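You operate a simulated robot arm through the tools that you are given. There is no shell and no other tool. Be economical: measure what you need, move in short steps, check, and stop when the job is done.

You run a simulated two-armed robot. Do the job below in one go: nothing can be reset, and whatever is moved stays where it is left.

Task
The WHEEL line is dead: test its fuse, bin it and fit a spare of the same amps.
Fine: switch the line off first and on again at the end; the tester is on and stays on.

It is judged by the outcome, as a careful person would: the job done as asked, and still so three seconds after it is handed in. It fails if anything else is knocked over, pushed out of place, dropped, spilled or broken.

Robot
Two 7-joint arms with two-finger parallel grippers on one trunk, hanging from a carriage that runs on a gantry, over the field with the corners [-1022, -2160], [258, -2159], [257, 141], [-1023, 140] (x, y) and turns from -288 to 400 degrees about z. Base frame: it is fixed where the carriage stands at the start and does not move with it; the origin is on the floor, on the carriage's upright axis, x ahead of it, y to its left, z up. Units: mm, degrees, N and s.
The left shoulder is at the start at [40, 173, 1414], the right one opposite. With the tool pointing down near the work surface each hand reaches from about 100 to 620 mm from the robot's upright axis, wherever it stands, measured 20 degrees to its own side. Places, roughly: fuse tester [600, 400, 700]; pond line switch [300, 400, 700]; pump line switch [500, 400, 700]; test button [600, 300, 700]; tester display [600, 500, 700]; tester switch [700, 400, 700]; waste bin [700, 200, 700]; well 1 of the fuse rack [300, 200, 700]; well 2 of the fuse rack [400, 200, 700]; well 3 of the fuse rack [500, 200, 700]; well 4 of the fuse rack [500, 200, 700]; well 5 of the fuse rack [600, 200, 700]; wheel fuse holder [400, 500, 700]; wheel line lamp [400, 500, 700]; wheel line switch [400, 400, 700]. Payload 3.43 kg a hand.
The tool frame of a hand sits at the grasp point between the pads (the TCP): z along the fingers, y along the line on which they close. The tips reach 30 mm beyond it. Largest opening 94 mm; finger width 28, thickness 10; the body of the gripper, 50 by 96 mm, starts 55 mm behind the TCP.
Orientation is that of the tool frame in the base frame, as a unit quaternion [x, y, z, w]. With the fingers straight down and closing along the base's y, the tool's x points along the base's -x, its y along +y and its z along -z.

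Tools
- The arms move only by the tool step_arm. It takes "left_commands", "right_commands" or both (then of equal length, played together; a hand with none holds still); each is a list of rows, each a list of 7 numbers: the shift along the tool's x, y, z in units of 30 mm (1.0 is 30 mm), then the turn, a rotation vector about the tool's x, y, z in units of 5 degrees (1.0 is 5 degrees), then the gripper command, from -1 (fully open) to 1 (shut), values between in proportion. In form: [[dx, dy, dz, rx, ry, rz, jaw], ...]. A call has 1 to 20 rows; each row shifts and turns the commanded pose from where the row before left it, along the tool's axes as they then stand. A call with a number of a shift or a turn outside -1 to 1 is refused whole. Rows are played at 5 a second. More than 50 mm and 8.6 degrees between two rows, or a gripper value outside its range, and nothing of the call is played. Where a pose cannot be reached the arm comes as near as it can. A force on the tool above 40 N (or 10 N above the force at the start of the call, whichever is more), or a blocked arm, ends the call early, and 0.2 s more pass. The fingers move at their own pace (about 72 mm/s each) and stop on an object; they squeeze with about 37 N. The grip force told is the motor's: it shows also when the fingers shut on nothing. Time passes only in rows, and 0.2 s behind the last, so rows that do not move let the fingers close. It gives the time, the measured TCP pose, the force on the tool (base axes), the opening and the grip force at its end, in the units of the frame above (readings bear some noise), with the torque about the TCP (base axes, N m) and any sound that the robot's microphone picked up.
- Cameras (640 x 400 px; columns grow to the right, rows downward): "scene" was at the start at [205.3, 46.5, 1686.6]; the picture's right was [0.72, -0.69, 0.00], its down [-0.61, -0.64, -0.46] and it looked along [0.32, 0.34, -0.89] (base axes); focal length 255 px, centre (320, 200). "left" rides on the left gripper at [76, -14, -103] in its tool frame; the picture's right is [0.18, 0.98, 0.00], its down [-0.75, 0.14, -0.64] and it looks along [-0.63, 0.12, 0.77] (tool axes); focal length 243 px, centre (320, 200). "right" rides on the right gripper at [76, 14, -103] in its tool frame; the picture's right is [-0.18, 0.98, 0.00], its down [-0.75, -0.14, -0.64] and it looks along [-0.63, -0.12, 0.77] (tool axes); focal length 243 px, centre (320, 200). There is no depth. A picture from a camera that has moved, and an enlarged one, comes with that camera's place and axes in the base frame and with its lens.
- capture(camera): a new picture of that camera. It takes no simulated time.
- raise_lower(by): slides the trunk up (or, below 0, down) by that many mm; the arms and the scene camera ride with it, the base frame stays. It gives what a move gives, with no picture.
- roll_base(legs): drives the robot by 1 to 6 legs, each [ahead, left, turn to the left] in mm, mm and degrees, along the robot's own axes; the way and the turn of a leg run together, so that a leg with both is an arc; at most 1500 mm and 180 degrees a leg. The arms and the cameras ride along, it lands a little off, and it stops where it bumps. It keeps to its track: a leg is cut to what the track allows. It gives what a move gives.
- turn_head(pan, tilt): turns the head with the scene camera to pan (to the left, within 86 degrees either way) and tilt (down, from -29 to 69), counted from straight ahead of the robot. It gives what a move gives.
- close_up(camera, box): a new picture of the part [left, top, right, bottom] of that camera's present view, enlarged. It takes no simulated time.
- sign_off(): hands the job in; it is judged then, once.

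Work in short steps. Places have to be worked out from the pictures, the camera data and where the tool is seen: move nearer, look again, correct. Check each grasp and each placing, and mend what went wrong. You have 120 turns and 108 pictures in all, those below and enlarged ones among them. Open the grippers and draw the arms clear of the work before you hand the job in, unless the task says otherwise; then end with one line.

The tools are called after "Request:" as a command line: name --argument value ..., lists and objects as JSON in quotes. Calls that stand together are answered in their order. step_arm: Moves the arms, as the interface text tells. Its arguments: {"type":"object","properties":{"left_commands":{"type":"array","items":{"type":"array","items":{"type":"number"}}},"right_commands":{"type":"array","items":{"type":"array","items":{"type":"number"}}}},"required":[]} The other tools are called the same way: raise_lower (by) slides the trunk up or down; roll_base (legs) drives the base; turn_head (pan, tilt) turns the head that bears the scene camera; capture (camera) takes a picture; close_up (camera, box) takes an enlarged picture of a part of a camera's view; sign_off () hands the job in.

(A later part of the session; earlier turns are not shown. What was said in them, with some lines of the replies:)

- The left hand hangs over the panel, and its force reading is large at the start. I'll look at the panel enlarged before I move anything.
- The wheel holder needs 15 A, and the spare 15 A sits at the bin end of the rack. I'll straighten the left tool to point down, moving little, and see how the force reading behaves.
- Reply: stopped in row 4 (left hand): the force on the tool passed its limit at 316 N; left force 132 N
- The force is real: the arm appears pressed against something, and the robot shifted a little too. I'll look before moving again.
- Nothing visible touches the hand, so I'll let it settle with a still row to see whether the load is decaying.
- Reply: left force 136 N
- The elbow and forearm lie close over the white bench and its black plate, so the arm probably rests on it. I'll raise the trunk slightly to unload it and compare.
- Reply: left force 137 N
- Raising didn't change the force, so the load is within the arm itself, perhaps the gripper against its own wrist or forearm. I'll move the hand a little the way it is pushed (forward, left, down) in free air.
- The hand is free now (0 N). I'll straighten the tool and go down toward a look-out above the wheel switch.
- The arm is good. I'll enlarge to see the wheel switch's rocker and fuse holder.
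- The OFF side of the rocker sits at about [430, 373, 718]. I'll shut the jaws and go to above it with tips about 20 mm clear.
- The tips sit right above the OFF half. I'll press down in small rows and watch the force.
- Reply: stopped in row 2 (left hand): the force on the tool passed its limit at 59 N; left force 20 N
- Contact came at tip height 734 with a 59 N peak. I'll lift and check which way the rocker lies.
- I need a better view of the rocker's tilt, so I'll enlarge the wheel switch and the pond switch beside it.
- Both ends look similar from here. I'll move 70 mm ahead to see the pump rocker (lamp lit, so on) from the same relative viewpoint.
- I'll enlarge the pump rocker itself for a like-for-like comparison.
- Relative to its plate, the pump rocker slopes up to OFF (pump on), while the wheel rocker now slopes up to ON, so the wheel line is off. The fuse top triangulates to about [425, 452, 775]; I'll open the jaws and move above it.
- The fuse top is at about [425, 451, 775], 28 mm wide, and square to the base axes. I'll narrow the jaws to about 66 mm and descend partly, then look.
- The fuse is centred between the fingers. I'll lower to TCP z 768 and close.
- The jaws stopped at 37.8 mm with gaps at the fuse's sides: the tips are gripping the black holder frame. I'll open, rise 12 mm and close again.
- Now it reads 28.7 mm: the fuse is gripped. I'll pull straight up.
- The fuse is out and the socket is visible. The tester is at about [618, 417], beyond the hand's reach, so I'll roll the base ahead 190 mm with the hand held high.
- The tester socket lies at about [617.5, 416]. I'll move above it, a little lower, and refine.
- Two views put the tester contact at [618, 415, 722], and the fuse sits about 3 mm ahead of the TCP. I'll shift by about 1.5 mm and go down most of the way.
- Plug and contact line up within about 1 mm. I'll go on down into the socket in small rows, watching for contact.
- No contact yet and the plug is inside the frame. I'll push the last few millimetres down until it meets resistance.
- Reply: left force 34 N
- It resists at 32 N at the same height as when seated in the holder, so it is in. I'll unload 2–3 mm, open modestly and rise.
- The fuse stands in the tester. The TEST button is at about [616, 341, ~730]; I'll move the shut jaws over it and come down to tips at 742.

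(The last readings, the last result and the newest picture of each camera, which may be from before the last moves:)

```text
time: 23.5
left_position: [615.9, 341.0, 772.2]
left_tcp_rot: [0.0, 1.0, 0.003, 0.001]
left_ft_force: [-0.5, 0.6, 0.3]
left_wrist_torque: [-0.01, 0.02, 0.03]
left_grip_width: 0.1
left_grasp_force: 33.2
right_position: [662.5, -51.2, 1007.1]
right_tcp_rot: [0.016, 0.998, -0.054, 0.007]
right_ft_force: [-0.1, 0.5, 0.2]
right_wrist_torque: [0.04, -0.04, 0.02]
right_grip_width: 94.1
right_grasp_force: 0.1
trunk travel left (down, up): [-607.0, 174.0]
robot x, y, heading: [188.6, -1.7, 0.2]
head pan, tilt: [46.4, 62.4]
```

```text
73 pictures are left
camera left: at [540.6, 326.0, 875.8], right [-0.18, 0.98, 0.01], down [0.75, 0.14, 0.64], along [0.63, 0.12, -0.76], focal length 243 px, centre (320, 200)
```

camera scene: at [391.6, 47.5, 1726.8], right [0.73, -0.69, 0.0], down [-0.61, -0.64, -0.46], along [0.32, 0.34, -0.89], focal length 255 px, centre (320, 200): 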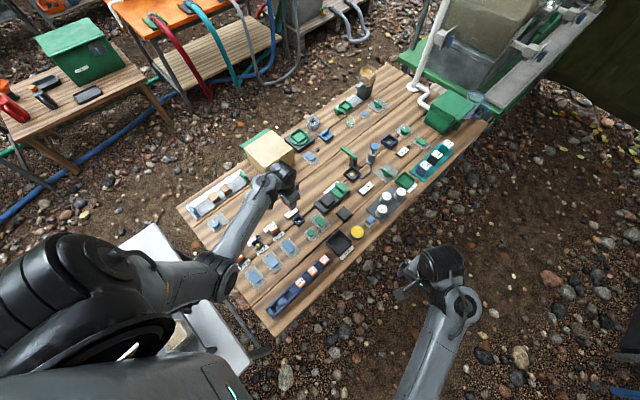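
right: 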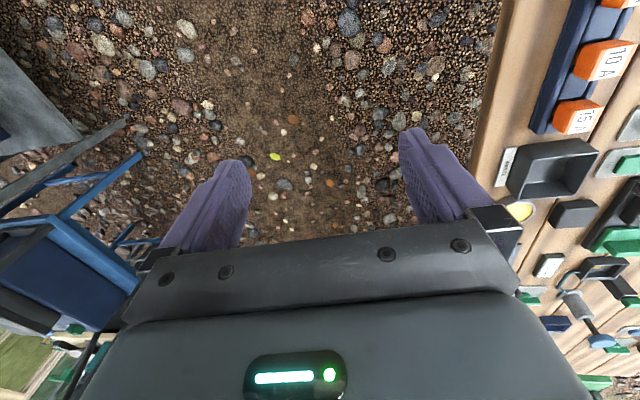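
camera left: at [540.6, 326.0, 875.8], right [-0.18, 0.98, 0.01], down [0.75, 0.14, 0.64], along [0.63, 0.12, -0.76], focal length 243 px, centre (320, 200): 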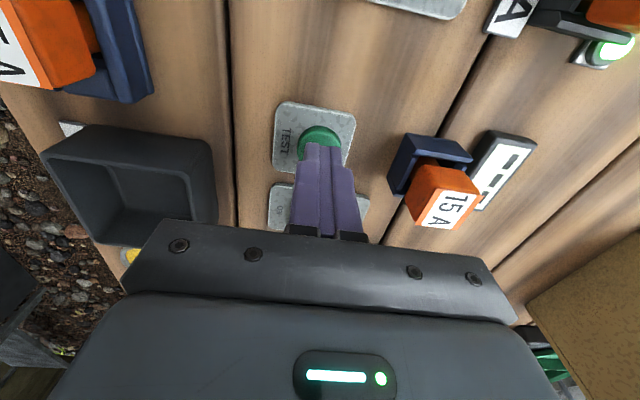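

The tips are over the button; I'll press gently in small rows and look at the display straight after.

Request:
step_arm --left_commands '[[0, 0, 0.25, 0, 0, 0, 1], [0, 0, 0.15, 0, 0, 0, 1], [0, 0, 0.15, 0, 0, 0, 1], [0, 0, 0.15, 0, 0, 0, 1]]'

Request:
close_up --camera "left" --box '[260, 80, 560, 260]'

```text
time: 24.5
left_position: [616.5, 342.0, 755.9]
left_tcp_rot: [0.002, 1.0, 0.003, -0.001]
left_ft_force: [-11.7, -4.3, 27.4]
left_wrist_torque: [-0.12, 0.4, 0.04]
left_grip_width: 0.2
left_grasp_force: 33.1
right_position: [661.4, -50.7, 1008.0]
right_tcp_rot: [0.016, 0.998, -0.053, 0.007]
right_ft_force: [0.3, -1.1, 0.2]
right_wrist_torque: [0.0, 0.03, -0.01]
right_grip_width: 94.2
right_grasp_force: 0.0
trunk travel left (down, up): [-607.0, 174.0]
robot x, y, heading: [181.5, 2.3, 0.4]
head pan, tilt: [46.4, 62.4]
heard: click
stopped in row 4 (left hand): the force on the tool passed its limit at 54 N (the readings are from after the stop); the commanded pose is now the measured one
```

```text
2.13 times, centred on (410, 170) of left
camera zoom: at [541.5, 326.3, 859.3], right [-0.18, 0.98, 0.01], down [0.75, 0.13, 0.64], along [0.63, 0.12, -0.77], focal length 518 px, centre (128, 264)
```

zoom: 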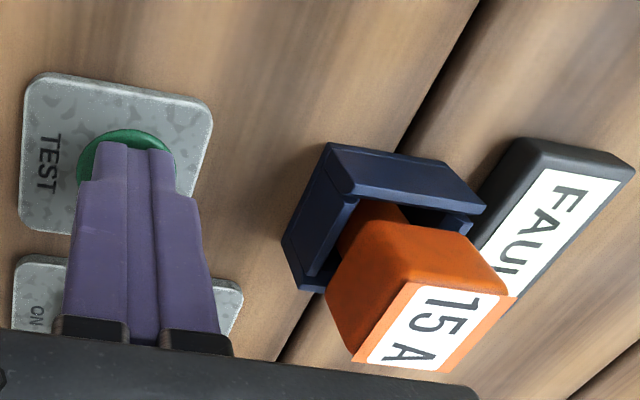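

The display reads FAULT, and a click was heard: the fuse is bad. I'll rise and return above it with the jaws open about 60 mm.

Request:
step_arm --left_commands '[[0, 0, -0.9, 0, 0, 0, 1], [0, 0, -0.9, 0, 0, 0, 1], [0, 0, -0.9, 0, 0, 0, 1], [0, 0.85, 0, 0, 0, 0, -0.2], [0, 0.8, 0, 0, 0, 0, -0.2], [0, 0.8, 0, 0, 0, 0, -0.2], [0, 0, 0.6, 0, 0, 0, -0.2], [0, 0, 0, 0, 0, 0, -0.2]]'

Request:
capture --camera "left"

```text
time: 26.3
left_position: [618.5, 414.0, 819.5]
left_tcp_rot: [0.001, 1.0, 0.004, 0.0]
left_ft_force: [0.6, 0.2, -0.2]
left_wrist_torque: [0.0, 0.01, 0.0]
left_grip_width: 56.6
left_grasp_force: 0.1
right_position: [662.1, -51.5, 1007.7]
right_tcp_rot: [0.015, 0.998, -0.053, 0.007]
right_ft_force: [-0.4, 0.4, -0.3]
right_wrist_torque: [-0.01, 0.0, 0.0]
right_grip_width: 94.1
right_grasp_force: 0.1
trunk travel left (down, up): [-607.0, 174.0]
robot x, y, heading: [188.3, 2.9, 0.1]
head pan, tilt: [46.4, 62.4]
```

```text
71 pictures are left
camera left: at [541.6, 398.5, 922.4], right [-0.18, 0.98, 0.01], down [0.75, 0.14, 0.64], along [0.63, 0.12, -0.77], focal length 243 px, centre (320, 200)
```

left: 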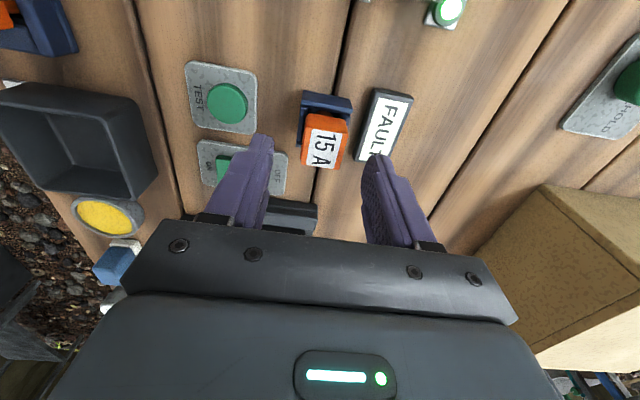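

The fuse is between the fingers. I'll narrow to 47 mm, lower to the same grip height and close.

Request:
step_arm --left_commands '[[0.03, 0.05, 0, 0, 0, 0, 0], [0, 0, 0.7, 0, 0, 0, 0], [0, 0, 0.6, 0, 0, 0, 0], [0, 0, 0, 0, 0, 0, 1], [0, 0, 0, 0, 0, 0, 1], [0, 0, 0, 0, 0, 0, 1]]'

Request:
close_up --camera "left" --box '[240, 60, 440, 220]'

```text
time: 27.7
left_position: [615.7, 415.0, 778.9]
left_tcp_rot: [0.001, 1.0, 0.004, 0.001]
left_ft_force: [-0.7, -0.2, 0.4]
left_wrist_torque: [-0.04, -0.03, -0.02]
left_grip_width: 28.6
left_grasp_force: 36.6
right_position: [663.0, -51.0, 1007.3]
right_tcp_rot: [0.015, 0.998, -0.053, 0.007]
right_ft_force: [0.1, 0.2, 0.5]
right_wrist_torque: [-0.01, 0.02, 0.02]
right_grip_width: 94.3
right_grasp_force: 0.1
trunk travel left (down, up): [-607.0, 174.0]
robot x, y, heading: [183.0, -0.3, 0.2]
head pan, tilt: [46.4, 62.4]
```

```text
2.50 times, centred on (340, 140) of left
camera zoom: at [540.8, 401.1, 882.5], right [-0.18, 0.98, 0.01], down [0.75, 0.14, 0.64], along [0.63, 0.12, -0.77], focal length 606 px, centre (270, 350)
```

zoom: 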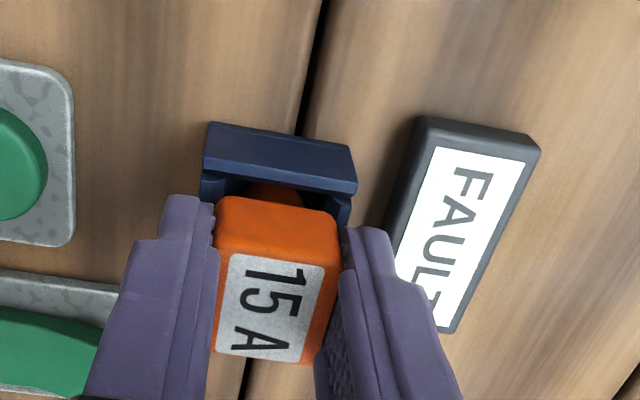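

Gripped at 28.6 mm. I'll lift and carry it over the waste bin at about [660, 227], staying high.

Request:
step_arm --left_commands '[[0, 0, -0.4, 0, 0, 0, 1], [0, 0, -0.8, 0, 0, 0, 1], [0, 0, -0.9, 0, 0, 0, 1], [0, 0, -0.9, 0, 0, 0, 1], [-0.2, -0.9, 0, 0, 0, 0, 1], [-0.2, -0.9, 0, 0, 0, 0, 1], [-0.2, -0.9, 0, 0, 0, 0, 1], [-0.2, -0.9, 0, 0, 0, 0, 1], [-0.2, -0.9, 0, 0, 0, 0, 1], [-0.2, -0.9, 0, 0, 0, 0, 1], [-0.2, -0.8, 0, 0, 0, 0, 1], [0, 0, 0, 0, 0, 0, 1]]'

Request:
capture --camera "left"

```text
time: 30.3
left_position: [659.4, 228.8, 868.9]
left_tcp_rot: [0.001, 1.0, 0.003, 0.0]
left_ft_force: [0.7, -0.5, 0.4]
left_wrist_torque: [0.01, 0.01, -0.01]
left_grip_width: 28.7
left_grasp_force: 37.0
right_position: [662.5, -50.4, 1007.5]
right_tcp_rot: [0.015, 0.998, -0.053, 0.008]
right_ft_force: [-1.0, 0.4, 0.0]
right_wrist_torque: [-0.01, -0.02, -0.01]
right_grip_width: 94.0
right_grasp_force: 0.1
trunk travel left (down, up): [-607.0, 174.0]
robot x, y, heading: [183.8, 0.8, 0.2]
head pan, tilt: [46.4, 62.4]
```

```text
69 pictures are left
camera left: at [584.3, 212.7, 970.8], right [-0.18, 0.98, 0.01], down [0.75, 0.14, 0.64], along [0.63, 0.12, -0.77], focal length 243 px, centre (320, 200)
```

left: 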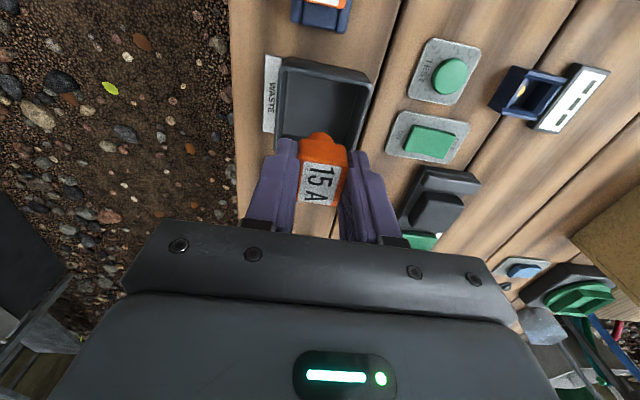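

The bin's opening is centred at about [661, 229] under the fuse. I'll lower most of the way and look.

Request:
step_arm --left_commands '[[-0.05, 0.02, 0.8, 0, 0, 0, 1], [0, 0, 0.7, 0, 0, 0, 1], [0, 0, 0.5, 0, 0, 0, 1], [0, 0, 0, 0, 0, 0, 1]]'

Request:
capture --camera "left"

```text
time: 31.3
left_position: [661.3, 230.1, 807.2]
left_tcp_rot: [0.001, 1.0, 0.005, 0.001]
left_ft_force: [0.1, 0.9, -0.6]
left_wrist_torque: [-0.03, -0.01, -0.01]
left_grip_width: 28.7
left_grasp_force: 36.8
right_position: [662.6, -51.0, 1007.6]
right_tcp_rot: [0.015, 0.998, -0.054, 0.007]
right_ft_force: [0.2, -0.7, 0.0]
right_wrist_torque: [0.02, -0.01, 0.01]
right_grip_width: 93.9
right_grasp_force: 0.0
trunk travel left (down, up): [-607.0, 174.0]
robot x, y, heading: [185.2, 0.6, 0.1]
head pan, tilt: [46.4, 62.4]
```

```text
68 pictures are left
camera left: at [586.2, 215.2, 911.6], right [-0.18, 0.98, 0.01], down [0.75, 0.14, 0.64], along [0.63, 0.12, -0.77], focal length 243 px, centre (320, 200)
```

left: 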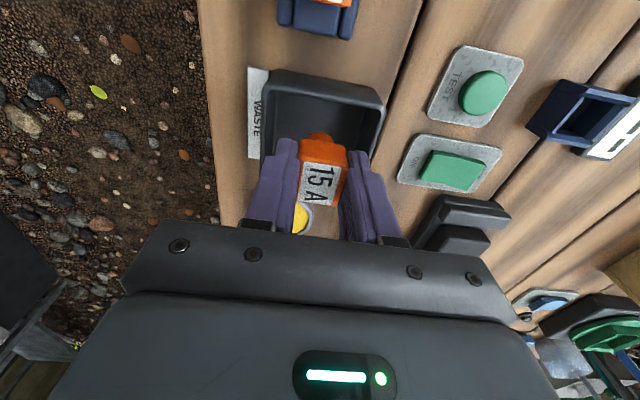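

The fuse is well inside the bin's outline. I'll lower 20 mm more, open gently and rise.

Request:
step_arm --left_commands '[[0, 0, 0.4, 0, 0, 0, 1], [0, 0, 0.3, 0, 0, 0, 1], [0, 0, 0, 0, 0, 0, 0.1], [0, 0, 0, 0, 0, 0, 0], [0, 0, -0.6, 0, 0, 0, 0], [0, 0, -0.9, 0, 0, 0, 0], [0, 0, -0.9, 0, 0, 0, 0], [0.3, 0, 0, 0, 0, 0, 0]]'

Request:
capture --camera "left"

```text
time: 33.1
left_position: [650.8, 229.8, 859.5]
left_tcp_rot: [0.001, 1.0, 0.003, 0.0]
left_ft_force: [0.0, 0.4, -0.4]
left_wrist_torque: [0.02, 0.01, -0.02]
left_grip_width: 47.0
left_grasp_force: 0.2
right_position: [662.8, -50.4, 1006.4]
right_tcp_rot: [0.015, 0.998, -0.054, 0.006]
right_ft_force: [-0.2, -1.3, -0.4]
right_wrist_torque: [-0.02, -0.01, 0.0]
right_grip_width: 94.0
right_grasp_force: 0.0
trunk travel left (down, up): [-607.0, 174.0]
robot x, y, heading: [184.1, -1.6, 0.2]
head pan, tilt: [46.4, 62.4]
```

```text
67 pictures are left
camera left: at [574.4, 214.1, 963.2], right [-0.18, 0.98, 0.01], down [0.75, 0.14, 0.64], along [0.63, 0.12, -0.77], focal length 243 px, centre (320, 200)
```

left: 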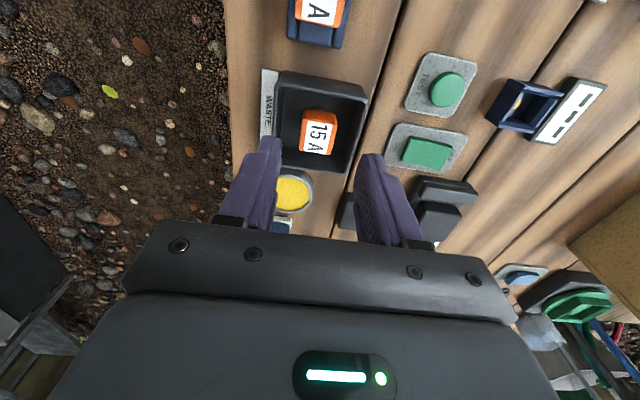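

The old fuse is in the bin. The 15 A spare is at about [577, 214]; I'll move back over it and open wide to look.

Request:
step_arm --left_commands '[[0.9, -0.2, 0, 0, 0, 0, -0.2], [0.8, -0.2, 0, 0, 0, 0, -0.2], [0.8, -0.13, 0, 0, 0, 0, -0.2], [0, 0, 0, 0, 0, 0, -0.2]]'

Request:
capture --camera "left"

Request:
close_up --camera "left" --box '[240, 40, 400, 200]'

```text
time: 34.1
left_position: [576.3, 214.2, 859.8]
left_tcp_rot: [0.001, 1.0, 0.003, 0.001]
left_ft_force: [-0.1, 0.0, -0.9]
left_wrist_torque: [0.0, 0.01, 0.03]
left_grip_width: 56.4
left_grasp_force: 0.1
right_position: [662.5, -51.2, 1007.7]
right_tcp_rot: [0.015, 0.998, -0.053, 0.007]
right_ft_force: [0.7, 0.0, -0.2]
right_wrist_torque: [0.03, -0.02, 0.02]
right_grip_width: 93.7
right_grasp_force: 0.1
trunk travel left (down, up): [-607.0, 174.0]
robot x, y, heading: [185.3, 1.7, 0.5]
head pan, tilt: [46.4, 62.4]
```

```text
66 pictures are left
camera left: at [500.2, 198.9, 963.6], right [-0.18, 0.98, 0.01], down [0.75, 0.14, 0.64], along [0.63, 0.12, -0.77], focal length 243 px, centre (320, 200)
```

left: 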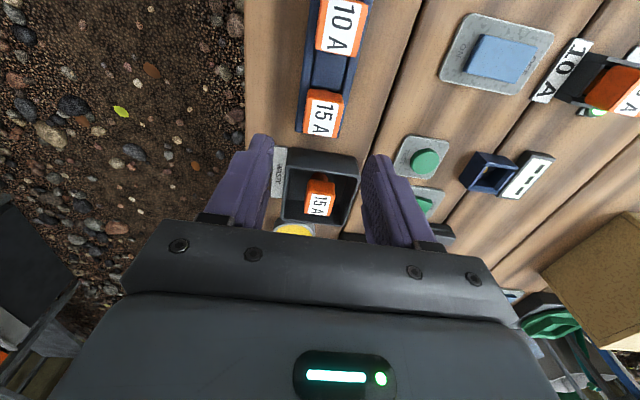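

```text
2.50 times, centred on (320, 120) of left
camera zoom: at [500.2, 198.9, 963.6], right [-0.18, 0.98, 0.01], down [0.75, 0.14, 0.64], along [0.63, 0.12, -0.77], focal length 606 px, centre (320, 400)
```

zoom: 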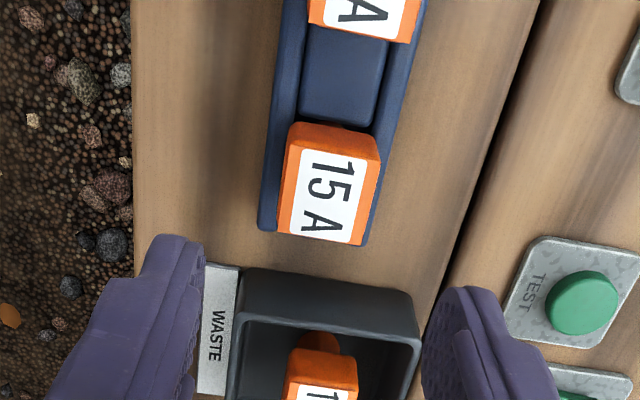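

The spare's top is at about [574, 217, 766], and its rails stand lower. I'll line up and descend most of the way.

Request:
step_arm --left_commands '[[0.05, 0.09, 0.6, 0, 0, 0, -0.2], [0, 0, 0.9, 0, 0, 0, -0.2], [0, 0, 0.7, 0, 0, 0, -0.2], [0, 0, 0, 0, 0, 0, -0.2]]'

Request:
capture --camera "left"

```text
time: 35.1
left_position: [575.6, 219.1, 793.2]
left_tcp_rot: [0.001, 1.0, 0.003, 0.001]
left_ft_force: [0.6, 0.0, -0.9]
left_wrist_torque: [0.01, 0.04, 0.04]
left_grip_width: 56.4
left_grasp_force: 0.1
right_position: [663.0, -50.6, 1008.4]
right_tcp_rot: [0.015, 0.998, -0.053, 0.007]
right_ft_force: [0.4, 0.0, 0.2]
right_wrist_torque: [-0.04, 0.0, 0.02]
right_grip_width: 94.1
right_grasp_force: 0.0
trunk travel left (down, up): [-607.0, 174.0]
robot x, y, heading: [185.7, 0.7, 0.4]
head pan, tilt: [46.4, 62.4]
```

```text
64 pictures are left
camera left: at [499.1, 202.9, 896.4], right [-0.18, 0.98, 0.01], down [0.75, 0.14, 0.64], along [0.63, 0.12, -0.77], focal length 243 px, centre (320, 200)
```

left: 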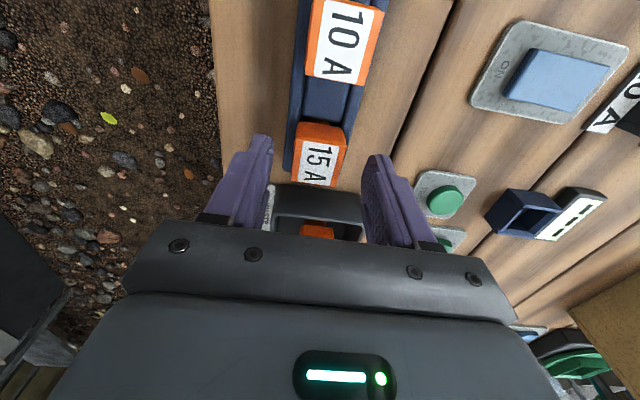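

Aligned within a millimetre or so (fuse top about 769). I'll lower 16 mm and close.

Request:
step_arm --left_commands '[[0, -0.04, 0.3, 0, 0, 0, -0.1], [0, 0, 0.23, 0, 0, 0, -0.1], [0, 0, 0, 0, 0, 0, 1], [0, 0, 0, 0, 0, 0, 1], [0, 0, 0, 0, 0, 0, 1]]'

Request:
close_up --camera "left" --box '[220, 60, 420, 220]'

```text
time: 36.3
left_position: [577.6, 215.2, 778.5]
left_tcp_rot: [0.001, 1.0, 0.003, 0.002]
left_ft_force: [-1.0, -0.6, 14.3]
left_wrist_torque: [-0.07, 0.11, 0.0]
left_grip_width: 28.7
left_grasp_force: 36.7
right_position: [662.6, -50.6, 1008.0]
right_tcp_rot: [0.015, 0.998, -0.053, 0.008]
right_ft_force: [0.7, 0.0, 0.1]
right_wrist_torque: [0.01, -0.02, 0.01]
right_grip_width: 94.0
right_grasp_force: 0.0
trunk travel left (down, up): [-607.0, 174.0]
robot x, y, heading: [186.7, 1.3, 0.2]
head pan, tilt: [46.4, 62.4]
```

```text
2.50 times, centred on (320, 140) of left
camera zoom: at [501.3, 201.3, 881.7], right [-0.18, 0.98, 0.01], down [0.75, 0.14, 0.65], along [0.63, 0.12, -0.76], focal length 606 px, centre (320, 350)
```

zoom: 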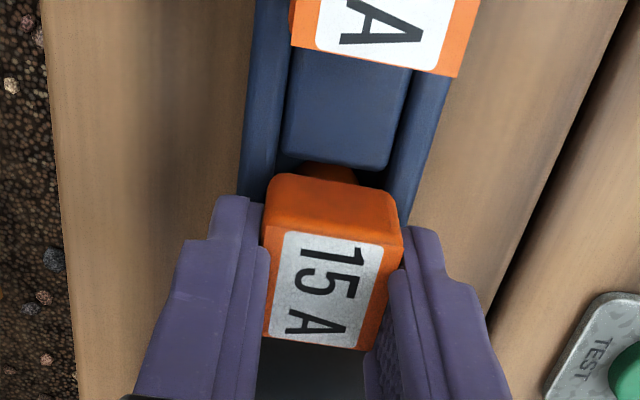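

Gripped at 28.7 mm, with the tips just touching the rail tops. I'll lift straight up and check.

Request:
step_arm --left_commands '[[0, 0, -0.4, 0, 0, 0, 1], [0, 0, -0.7, 0, 0, 0, 1], [0, 0, -0.9, 0, 0, 0, 1], [0, 0, -0.9, 0, 0, 0, 1], [0, 0, 0, 0, 0, 0, 1]]'

Request:
capture --camera "left"

```text
time: 37.5
left_position: [571.4, 215.4, 866.1]
left_tcp_rot: [0.001, 1.0, 0.003, 0.0]
left_ft_force: [-0.2, -0.4, -0.7]
left_wrist_torque: [-0.01, 0.0, -0.03]
left_grip_width: 28.9
left_grasp_force: 37.0
right_position: [662.3, -51.1, 1007.7]
right_tcp_rot: [0.014, 0.998, -0.053, 0.008]
right_ft_force: [0.7, -0.5, 0.4]
right_wrist_torque: [-0.03, -0.03, 0.03]
right_grip_width: 94.2
right_grasp_force: 0.1
trunk travel left (down, up): [-607.0, 174.0]
robot x, y, heading: [187.3, -2.3, -0.1]
head pan, tilt: [46.4, 62.4]
```

```text
62 pictures are left
camera left: at [498.1, 199.8, 970.2], right [-0.18, 0.98, 0.01], down [0.75, 0.14, 0.64], along [0.63, 0.12, -0.77], focal length 243 px, centre (320, 200)
```

left: 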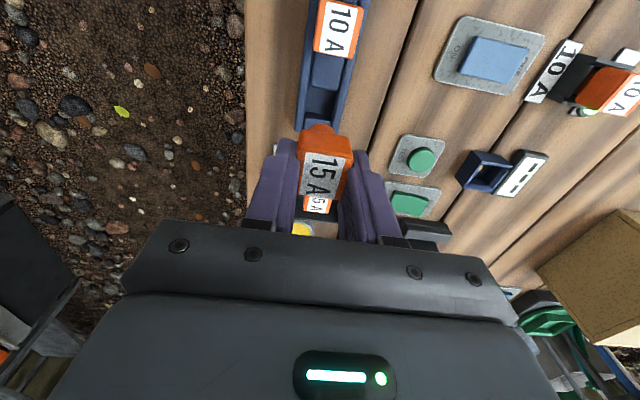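

The spare is held. I'll carry it left to y ≈ 451 at this height, then roll the base back so that the hand comes over the wheel holder.

Request:
step_arm --left_commands '[[0, 0.8, -0.1, 0, 0, 0, 1], [0, 0.8, 0, 0, 0, 0, 1], [0, 0.8, 0, 0, 0, 0, 1], [0, 0.8, 0, 0, 0, 0, 1], [0, 0.8, 0, 0, 0, 0, 1], [0, 0.8, 0, 0, 0, 0, 1], [0, 0.8, 0, 0, 0, 0, 1], [0, 0.8, 0, 0, 0, 0, 1], [0, 0.8, 0, 0, 0, 0, 1], [0, 0.67, 0, 0, 0, 0, 1], [0, 0, 0, 0, 0, 0, 1]]'

Request:
roll_base --legs '[[-147, 0, 0]]'

Request:
capture --camera "left"

```text
time: 39.9
left_position: [576.1, 452.6, 869.3]
left_tcp_rot: [0.001, 1.0, 0.003, 0.001]
left_ft_force: [0.0, 0.0, 0.2]
left_wrist_torque: [0.02, 0.0, 0.01]
left_grip_width: 28.7
left_grasp_force: 37.1
right_position: [662.8, -52.0, 1007.7]
right_tcp_rot: [0.015, 0.998, -0.053, 0.007]
right_ft_force: [0.1, 0.5, 0.1]
right_wrist_torque: [0.0, 0.01, 0.03]
right_grip_width: 93.9
right_grasp_force: 0.0
trunk travel left (down, up): [-607.0, 174.0]
robot x, y, heading: [184.8, -0.0, 0.0]
head pan, tilt: [46.4, 62.4]
```

```text
time: 41.2
left_position: [426.4, 451.3, 869.3]
left_tcp_rot: [0.0, 1.0, 0.004, 0.0]
left_ft_force: [-1.3, 0.1, -0.3]
left_wrist_torque: [-0.01, -0.02, -0.01]
left_grip_width: 28.5
left_grasp_force: 36.9
right_position: [514.9, -51.3, 1007.0]
right_tcp_rot: [0.016, 0.998, -0.054, 0.006]
right_ft_force: [0.9, -0.1, 0.9]
right_wrist_torque: [0.0, -0.03, 0.01]
right_grip_width: 94.2
right_grasp_force: 0.0
trunk travel left (down, up): [-607.0, 174.0]
robot x, y, heading: [35.2, 0.5, 0.3]
head pan, tilt: [46.4, 62.4]
```

```text
61 pictures are left
camera left: at [351.4, 435.9, 972.3], right [-0.18, 0.98, 0.01], down [0.75, 0.14, 0.64], along [0.63, 0.12, -0.77], focal length 243 px, centre (320, 200)
```

left: 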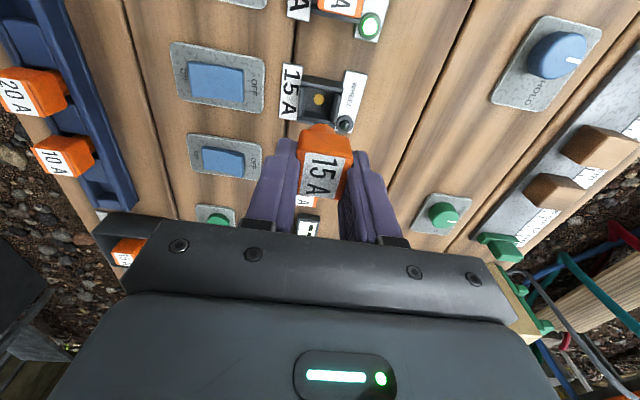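

Well placed. I'll descend 35 mm and compare plug and contact closely.

Request:
step_arm --left_commands '[[0, 0, 0.6, 0, 0, 0, 1], [0, 0, 0.6, 0, 0, 0, 1], [0, 0, 0, 0, 0, 0, 1]]'

Request:
close_up --camera "left" --box '[240, 60, 400, 220]'

```text
time: 42.0
left_position: [428.2, 450.5, 833.8]
left_tcp_rot: [0.001, 1.0, 0.003, 0.002]
left_ft_force: [-0.5, -0.2, -0.6]
left_wrist_torque: [0.0, -0.01, 0.04]
left_grip_width: 28.5
left_grasp_force: 37.5
right_position: [515.2, -51.3, 1007.4]
right_tcp_rot: [0.016, 0.998, -0.053, 0.007]
right_ft_force: [0.2, -0.2, -0.5]
right_wrist_torque: [0.01, 0.01, -0.02]
right_grip_width: 94.0
right_grasp_force: 0.1
trunk travel left (down, up): [-607.0, 174.0]
robot x, y, heading: [41.7, -0.9, -0.0]
head pan, tilt: [46.4, 62.4]
```

```text
2.50 times, centred on (320, 140) of left
camera zoom: at [352.2, 434.8, 936.8], right [-0.18, 0.98, 0.01], down [0.75, 0.14, 0.64], along [0.63, 0.12, -0.77], focal length 606 px, centre (320, 350)
```

zoom: 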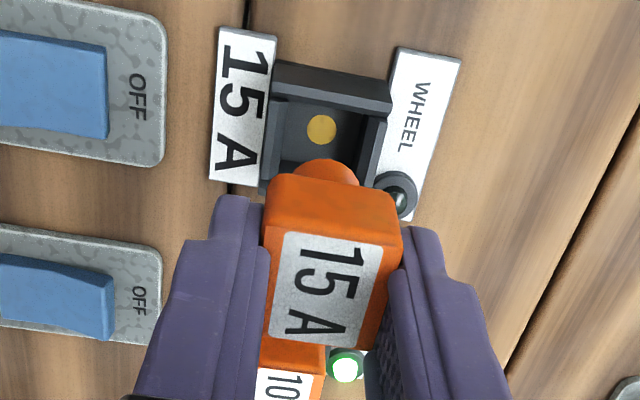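

The plug and the brass contact line up within about 1 mm. I'll descend to the mouth of the frame and look again.

Request:
step_arm --left_commands '[[0, 0, 0.5, 0, 0, 0, 1], [0, 0, 0.5, 0, 0, 0, 1], [0, 0, 0, 0, 0, 0, 1]]'

Request:
close_up --camera "left" --box '[240, 60, 400, 220]'

```text
time: 42.8
left_position: [429.7, 450.7, 802.8]
left_tcp_rot: [0.001, 1.0, 0.003, 0.001]
left_ft_force: [1.1, -0.5, -0.2]
left_wrist_torque: [0.05, 0.02, 0.0]
left_grip_width: 28.6
left_grasp_force: 36.9
right_position: [514.4, -51.5, 1006.8]
right_tcp_rot: [0.015, 0.998, -0.054, 0.007]
right_ft_force: [0.8, 0.3, 0.5]
right_wrist_torque: [0.0, -0.04, 0.0]
right_grip_width: 93.8
right_grasp_force: 0.1
trunk travel left (down, up): [-607.0, 174.0]
robot x, y, heading: [35.7, -1.5, 0.2]
head pan, tilt: [46.4, 62.4]
```

```text
2.50 times, centred on (320, 140) of left
camera zoom: at [353.8, 435.4, 906.6], right [-0.18, 0.98, 0.01], down [0.75, 0.14, 0.64], along [0.63, 0.12, -0.77], focal length 606 px, centre (320, 350)
```

zoom: 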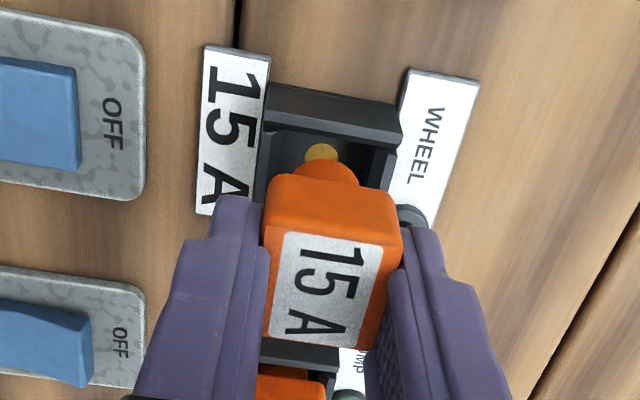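

Projecting the plug downward, it lands on the contact within 1 mm in x, and I'll correct y by −0.7 mm. Then I'll insert slowly.

Request:
step_arm --left_commands '[[0, -0.025, 0.2, 0, 0, 0, 1], [0, 0, 0.2, 0, 0, 0, 1], [0, 0, 0.1, 0, 0, 0, 1], [0, 0, 0.1, 0, 0, 0, 1], [0, 0, 0.1, 0, 0, 0, 1]]'

Request:
close_up --camera "left" --box '[240, 60, 400, 220]'

```text
time: 44.0
left_position: [429.2, 451.1, 782.0]
left_tcp_rot: [0.002, 1.0, 0.004, 0.002]
left_ft_force: [0.5, -0.3, -0.2]
left_wrist_torque: [-0.01, -0.03, 0.0]
left_grip_width: 28.5
left_grasp_force: 37.1
right_position: [514.9, -50.5, 1008.6]
right_tcp_rot: [0.016, 0.998, -0.053, 0.006]
right_ft_force: [-0.4, 0.3, 0.0]
right_wrist_torque: [0.02, 0.01, -0.03]
right_grip_width: 94.3
right_grasp_force: 0.1
trunk travel left (down, up): [-607.0, 174.0]
robot x, y, heading: [39.5, -1.5, 0.3]
head pan, tilt: [46.4, 62.4]
```

```text
2.50 times, centred on (320, 140) of left
camera zoom: at [352.9, 435.8, 885.6], right [-0.18, 0.98, 0.01], down [0.75, 0.14, 0.64], along [0.63, 0.12, -0.77], focal length 606 px, centre (320, 350)
```

zoom: 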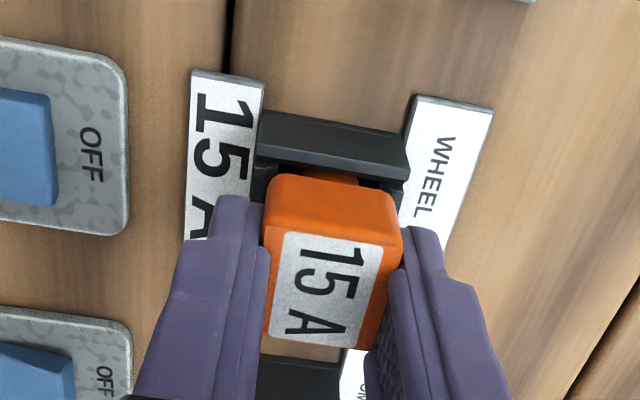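

It is inside with no resistance yet. I'll continue a few millimetres more until it seats.

Request:
step_arm --left_commands '[[0, 0, 0.07, 0, 0, 0, 1], [0, 0, 0.07, 0, 0, 0, 1], [0, 0, 0.07, 0, 0, 0, 1], [0, 0, 0.05, 0, 0, 0, 1]]'

Request:
close_up --camera "left" --box '[240, 60, 400, 220]'

```text
time: 45.0
left_position: [427.7, 452.0, 776.9]
left_tcp_rot: [0.001, 1.0, 0.004, 0.002]
left_ft_force: [-9.5, -7.5, 38.5]
left_wrist_torque: [-0.48, 0.53, 0.03]
left_grip_width: 28.6
left_grasp_force: 37.5
right_position: [515.1, -51.3, 1008.6]
right_tcp_rot: [0.015, 0.998, -0.053, 0.007]
right_ft_force: [-0.2, -0.9, 0.2]
right_wrist_torque: [0.01, 0.0, 0.0]
right_grip_width: 94.0
right_grasp_force: 0.1
trunk travel left (down, up): [-607.0, 174.0]
robot x, y, heading: [39.6, -1.2, 0.3]
head pan, tilt: [46.4, 62.4]
```

```text
2.50 times, centred on (320, 140) of left
camera zoom: at [353.8, 437.0, 879.7], right [-0.18, 0.98, 0.01], down [0.75, 0.13, 0.65], along [0.63, 0.12, -0.76], focal length 606 px, centre (320, 350)
```

zoom: 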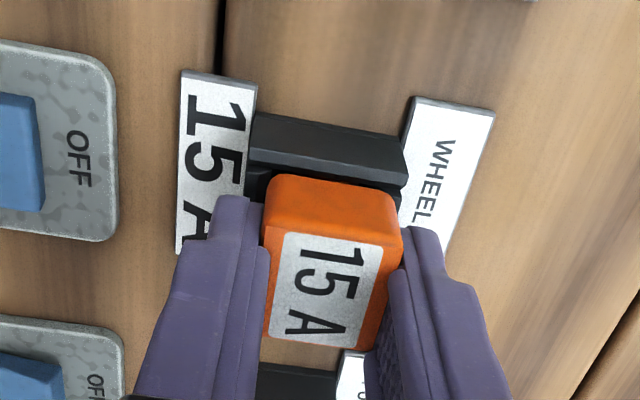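

It resists at 38 N. I'll unload, open and lift clear to inspect the seating.

Request:
step_arm --left_commands '[[0, 0, -0.1, 0, 0, 0, 1], [0, 0, 0, 0, 0, 0, 0], [0, 0, 0, 0, 0, 0, 0], [0, 0, -0.6, 0, 0, 0, 0], [0, 0, -0.9, 0, 0, 0, 0], [0, -0.8, -0.6, 0, 0, 0, 0], [0, -0.7, 0, 0, 0, 0, 1], [0, 0, 0, 0, 0, 0, 1]]'

Request:
close_up --camera "left" --box '[240, 0, 480, 200]'

```text
time: 46.8
left_position: [427.0, 405.3, 838.7]
left_tcp_rot: [0.001, 1.0, 0.003, -0.001]
left_ft_force: [0.1, -0.3, 0.1]
left_wrist_torque: [-0.03, 0.01, -0.01]
left_grip_width: 0.1
left_grasp_force: 32.7
right_position: [515.1, -51.3, 1007.0]
right_tcp_rot: [0.015, 0.998, -0.054, 0.007]
right_ft_force: [0.5, 0.0, 0.6]
right_wrist_torque: [0.02, -0.02, -0.01]
right_grip_width: 93.8
right_grasp_force: 0.1
trunk travel left (down, up): [-607.0, 174.0]
robot x, y, heading: [39.3, 1.8, 0.1]
head pan, tilt: [46.4, 62.4]
```

```text
2.00 times, centred on (360, 100) of left
camera zoom: at [352.5, 390.0, 942.7], right [-0.18, 0.98, 0.01], down [0.75, 0.14, 0.64], along [0.63, 0.12, -0.77], focal length 485 px, centre (240, 400)
```

zoom: 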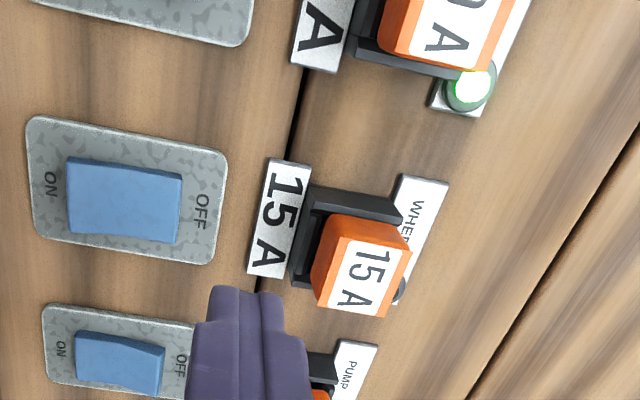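

The spare stands square in the holder at the same height as before, and the wheel rocker plainly lies opposite to the pump's. Now I'll go over the ON half at [430, 339].

Request:
step_arm --left_commands '[[-0.06, -0.8, 0, 0, 0, 0, 1], [0, -0.7, 0, 0, 0, 0, 1], [0, -0.7, 0, 0, 0, 0, 1], [0, 0, 0.8, 0, 0, 0, 1], [0, 0, 0.8, 0, 0, 0, 1], [0, 0, 0.5, 0, 0, 0, 1], [0, 0, 0, 0, 0, 0, 1]]'

Request:
capture --camera "left"

```text
time: 48.4
left_position: [427.1, 341.8, 776.3]
left_tcp_rot: [0.001, 1.0, 0.004, 0.0]
left_ft_force: [-1.2, -0.3, -0.3]
left_wrist_torque: [-0.01, 0.02, 0.01]
left_grip_width: 0.0
left_grasp_force: 33.4
right_position: [515.1, -51.3, 1007.4]
right_tcp_rot: [0.015, 0.998, -0.053, 0.007]
right_ft_force: [0.3, 0.1, -0.4]
right_wrist_torque: [0.03, -0.01, -0.05]
right_grip_width: 94.0
right_grasp_force: 0.1
trunk travel left (down, up): [-607.0, 174.0]
robot x, y, heading: [37.7, 2.1, 0.0]
head pan, tilt: [46.4, 62.4]
```

```text
55 pictures are left
camera left: at [352.4, 325.3, 880.3], right [-0.18, 0.98, 0.01], down [0.75, 0.14, 0.64], along [0.63, 0.12, -0.77], focal length 243 px, centre (320, 200)
```

left: 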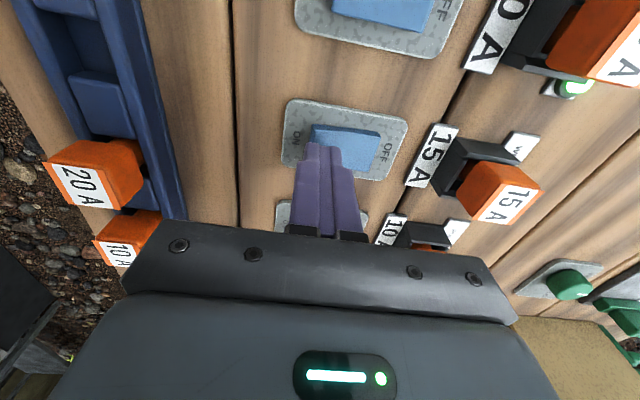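

The tips are over the ON half. I'll press in small rows.

Request:
step_arm --left_commands '[[0, 0, 0.3, 0, 0, 0, 1], [0, 0, 0.15, 0, 0, 0, 1], [0, 0, 0.1, 0, 0, 0, 1], [0, 0, 0.1, 0, 0, 0, 1], [0, 0, 0.1, 0, 0, 0, 1]]'

Request:
close_up --camera "left" --box '[260, 60, 560, 240]'

```text
time: 49.1
left_position: [427.8, 339.5, 765.7]
left_tcp_rot: [0.002, 1.0, 0.003, 0.0]
left_ft_force: [-11.3, -4.3, 24.6]
left_wrist_torque: [0.07, 0.34, 0.13]
left_grip_width: 0.0
left_grasp_force: 33.0
right_position: [514.6, -50.5, 1008.0]
right_tcp_rot: [0.015, 0.998, -0.053, 0.006]
right_ft_force: [0.0, 0.2, 0.0]
right_wrist_torque: [0.02, -0.01, 0.0]
right_grip_width: 93.9
right_grasp_force: 0.0
trunk travel left (down, up): [-607.0, 174.0]
robot x, y, heading: [37.1, -3.2, -0.0]
head pan, tilt: [46.4, 62.4]
stopped in row 3 (left hand): the force on the tool passed its limit at 49 N (the readings are from after the stop); the commanded pose is now the measured one
```

```text
2.13 times, centred on (410, 150) of left
camera zoom: at [353.5, 324.4, 868.1], right [-0.18, 0.98, 0.01], down [0.75, 0.14, 0.64], along [0.63, 0.12, -0.77], focal length 518 px, centre (128, 307)
```

zoom: 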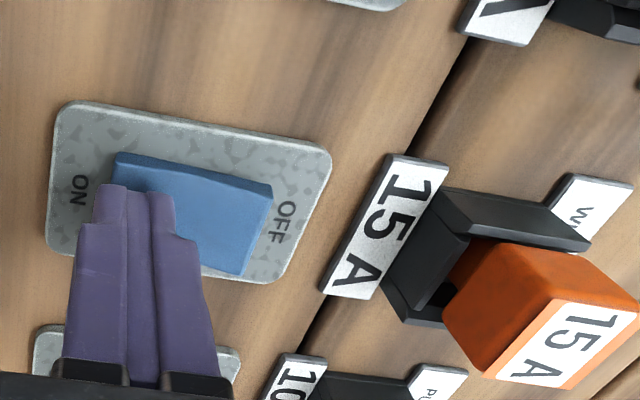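

I'll lift away and look at the lamp, the rocker and the holder.

Request:
step_arm --left_commands '[[0, 0, -0.9, 0, 0, 0, 1], [0, 0, -0.9, 0, 0, 0, 1], [0, 0.7, -0.9, 0, 0, 0, 1], [0.8, 0.7, 0, 0, 0, 0, 1], [0.2, 0.7, 0, 0, 0, 0, 1], [0, 0.6, 0, 0, 0, 0, 1]]'

Request:
capture --camera "left"

Request:
close_up --camera "left" --box '[160, 20, 440, 200]'

```text
time: 50.5
left_position: [399.8, 420.3, 846.4]
left_tcp_rot: [0.002, 1.0, 0.002, 0.001]
left_ft_force: [-0.3, -0.1, 1.2]
left_wrist_torque: [-0.02, 0.03, -0.04]
left_grip_width: 0.1
left_grasp_force: 32.6
right_position: [514.0, -51.4, 1006.7]
right_tcp_rot: [0.015, 0.998, -0.054, 0.006]
right_ft_force: [0.4, 0.9, 0.5]
right_wrist_torque: [-0.03, 0.04, -0.01]
right_grip_width: 94.0
right_grasp_force: 0.1
trunk travel left (down, up): [-607.0, 174.0]
robot x, y, heading: [36.2, 0.6, 0.0]
head pan, tilt: [46.4, 62.4]
```

```text
53 pictures are left
camera left: at [325.4, 406.2, 949.3], right [-0.18, 0.98, 0.01], down [0.75, 0.13, 0.64], along [0.63, 0.12, -0.76], focal length 243 px, centre (320, 200)
```

left: 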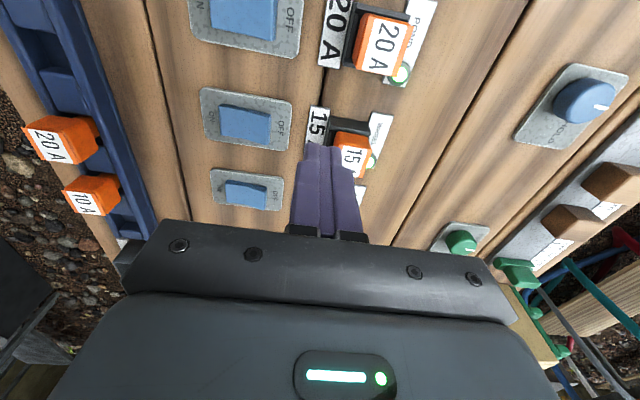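

```text
2.22 times, centred on (300, 110) of left
camera zoom: at [325.4, 406.2, 949.3], right [-0.18, 0.98, 0.01], down [0.75, 0.13, 0.64], along [0.63, 0.12, -0.76], focal length 539 px, centre (364, 400)
```

zoom: 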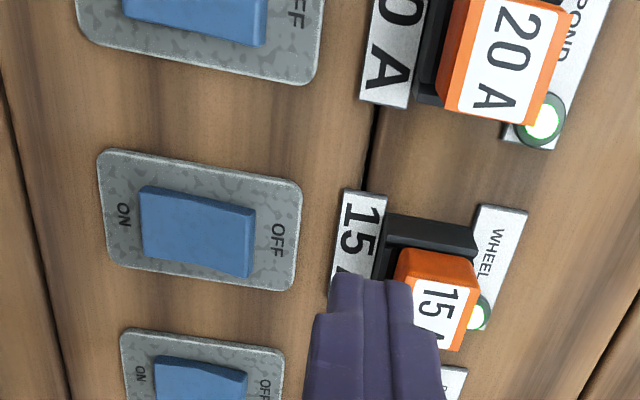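

The WHEEL lamp is lit, and its rocker lies like the others. I'll open the gripper and raise the trunk to draw both arms clear, then check the whole bench.

Request:
step_arm --left_commands '[[0, 0, -0.9, 0, 0, 0, 1], [0, 0, 0, 0, 0, 0, -1], [0, 0, 0, 0, 0, 0, -1], [0, 0, 0, 0, 0, 0, -1]]'

Request:
raise_lower --by 150

Request:
capture --camera "left"

Request:
close_up --camera "scene" --box '[200, 120, 440, 300]'

```text
time: 51.5
left_position: [401.3, 419.5, 872.2]
left_tcp_rot: [0.002, 1.0, 0.002, 0.001]
left_ft_force: [0.0, -0.4, 0.0]
left_wrist_torque: [0.01, 0.0, -0.03]
left_grip_width: 93.7
left_grasp_force: 0.1
right_position: [515.4, -52.4, 1006.7]
right_tcp_rot: [0.015, 0.998, -0.053, 0.007]
right_ft_force: [0.3, -1.2, -0.1]
right_wrist_torque: [0.0, 0.04, -0.03]
right_grip_width: 93.9
right_grasp_force: 0.0
trunk travel left (down, up): [-607.0, 174.0]
robot x, y, heading: [38.8, 0.6, 0.1]
head pan, tilt: [46.4, 62.4]
```

```text
time: 53.3
left_position: [400.9, 421.6, 1021.6]
left_tcp_rot: [0.001, 1.0, 0.003, 0.0]
left_ft_force: [-0.1, -0.3, 0.2]
left_wrist_torque: [-0.03, -0.01, 0.0]
left_grip_width: 94.0
left_grasp_force: 0.1
right_position: [514.6, -51.3, 1156.9]
right_tcp_rot: [0.015, 0.998, -0.054, 0.007]
right_ft_force: [0.5, -0.1, 0.3]
right_wrist_torque: [0.0, 0.01, -0.02]
right_grip_width: 94.3
right_grasp_force: 0.0
trunk travel left (down, up): [-757.0, 24.0]
robot x, y, heading: [38.1, -0.5, 0.5]
head pan, tilt: [46.4, 62.4]
```

```text
51 pictures are left
camera left: at [325.4, 405.5, 1125.4], right [-0.18, 0.98, 0.01], down [0.75, 0.13, 0.64], along [0.63, 0.12, -0.76], focal length 243 px, centre (320, 200)
```

left: 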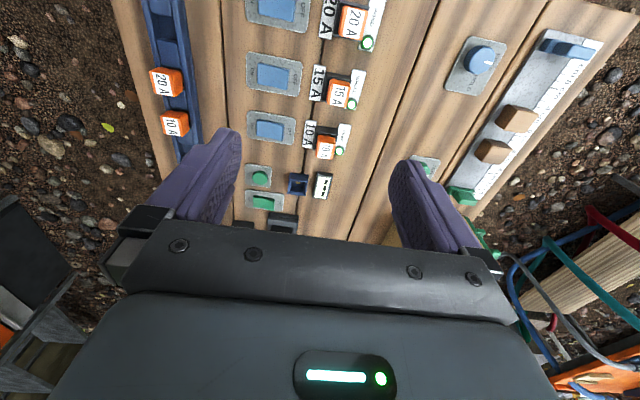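

```text
2.22 times, centred on (320, 210) of scene
camera zoom: at [243.3, 46.8, 1876.6], right [0.73, -0.69, 0.0], down [-0.61, -0.64, -0.46], along [0.32, 0.34, -0.89], focal length 568 px, centre (320, 178)
```

zoom: 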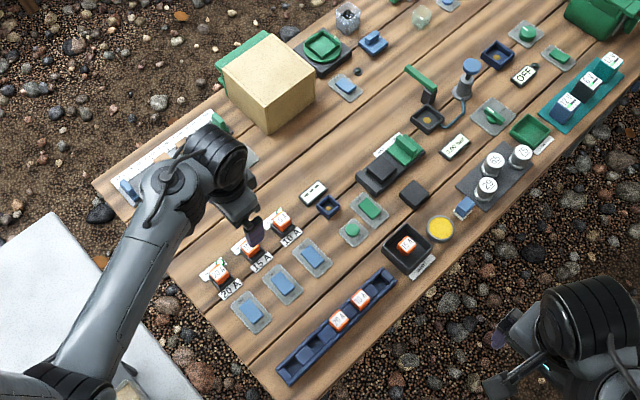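

All three lamps are lit, the old fuse is in the bin, the tester is empty and still on, and nothing else has moved. The grippers are open and the arms are clear, so I'm handing in.

Request:
sign_off

```text
The job is handed in.
```

The WHEEL line is working again: its 15 A fuse tested FAULT and is in the bin, the 15 A spare is fitted, and the line is switched back on with its lamp lit.
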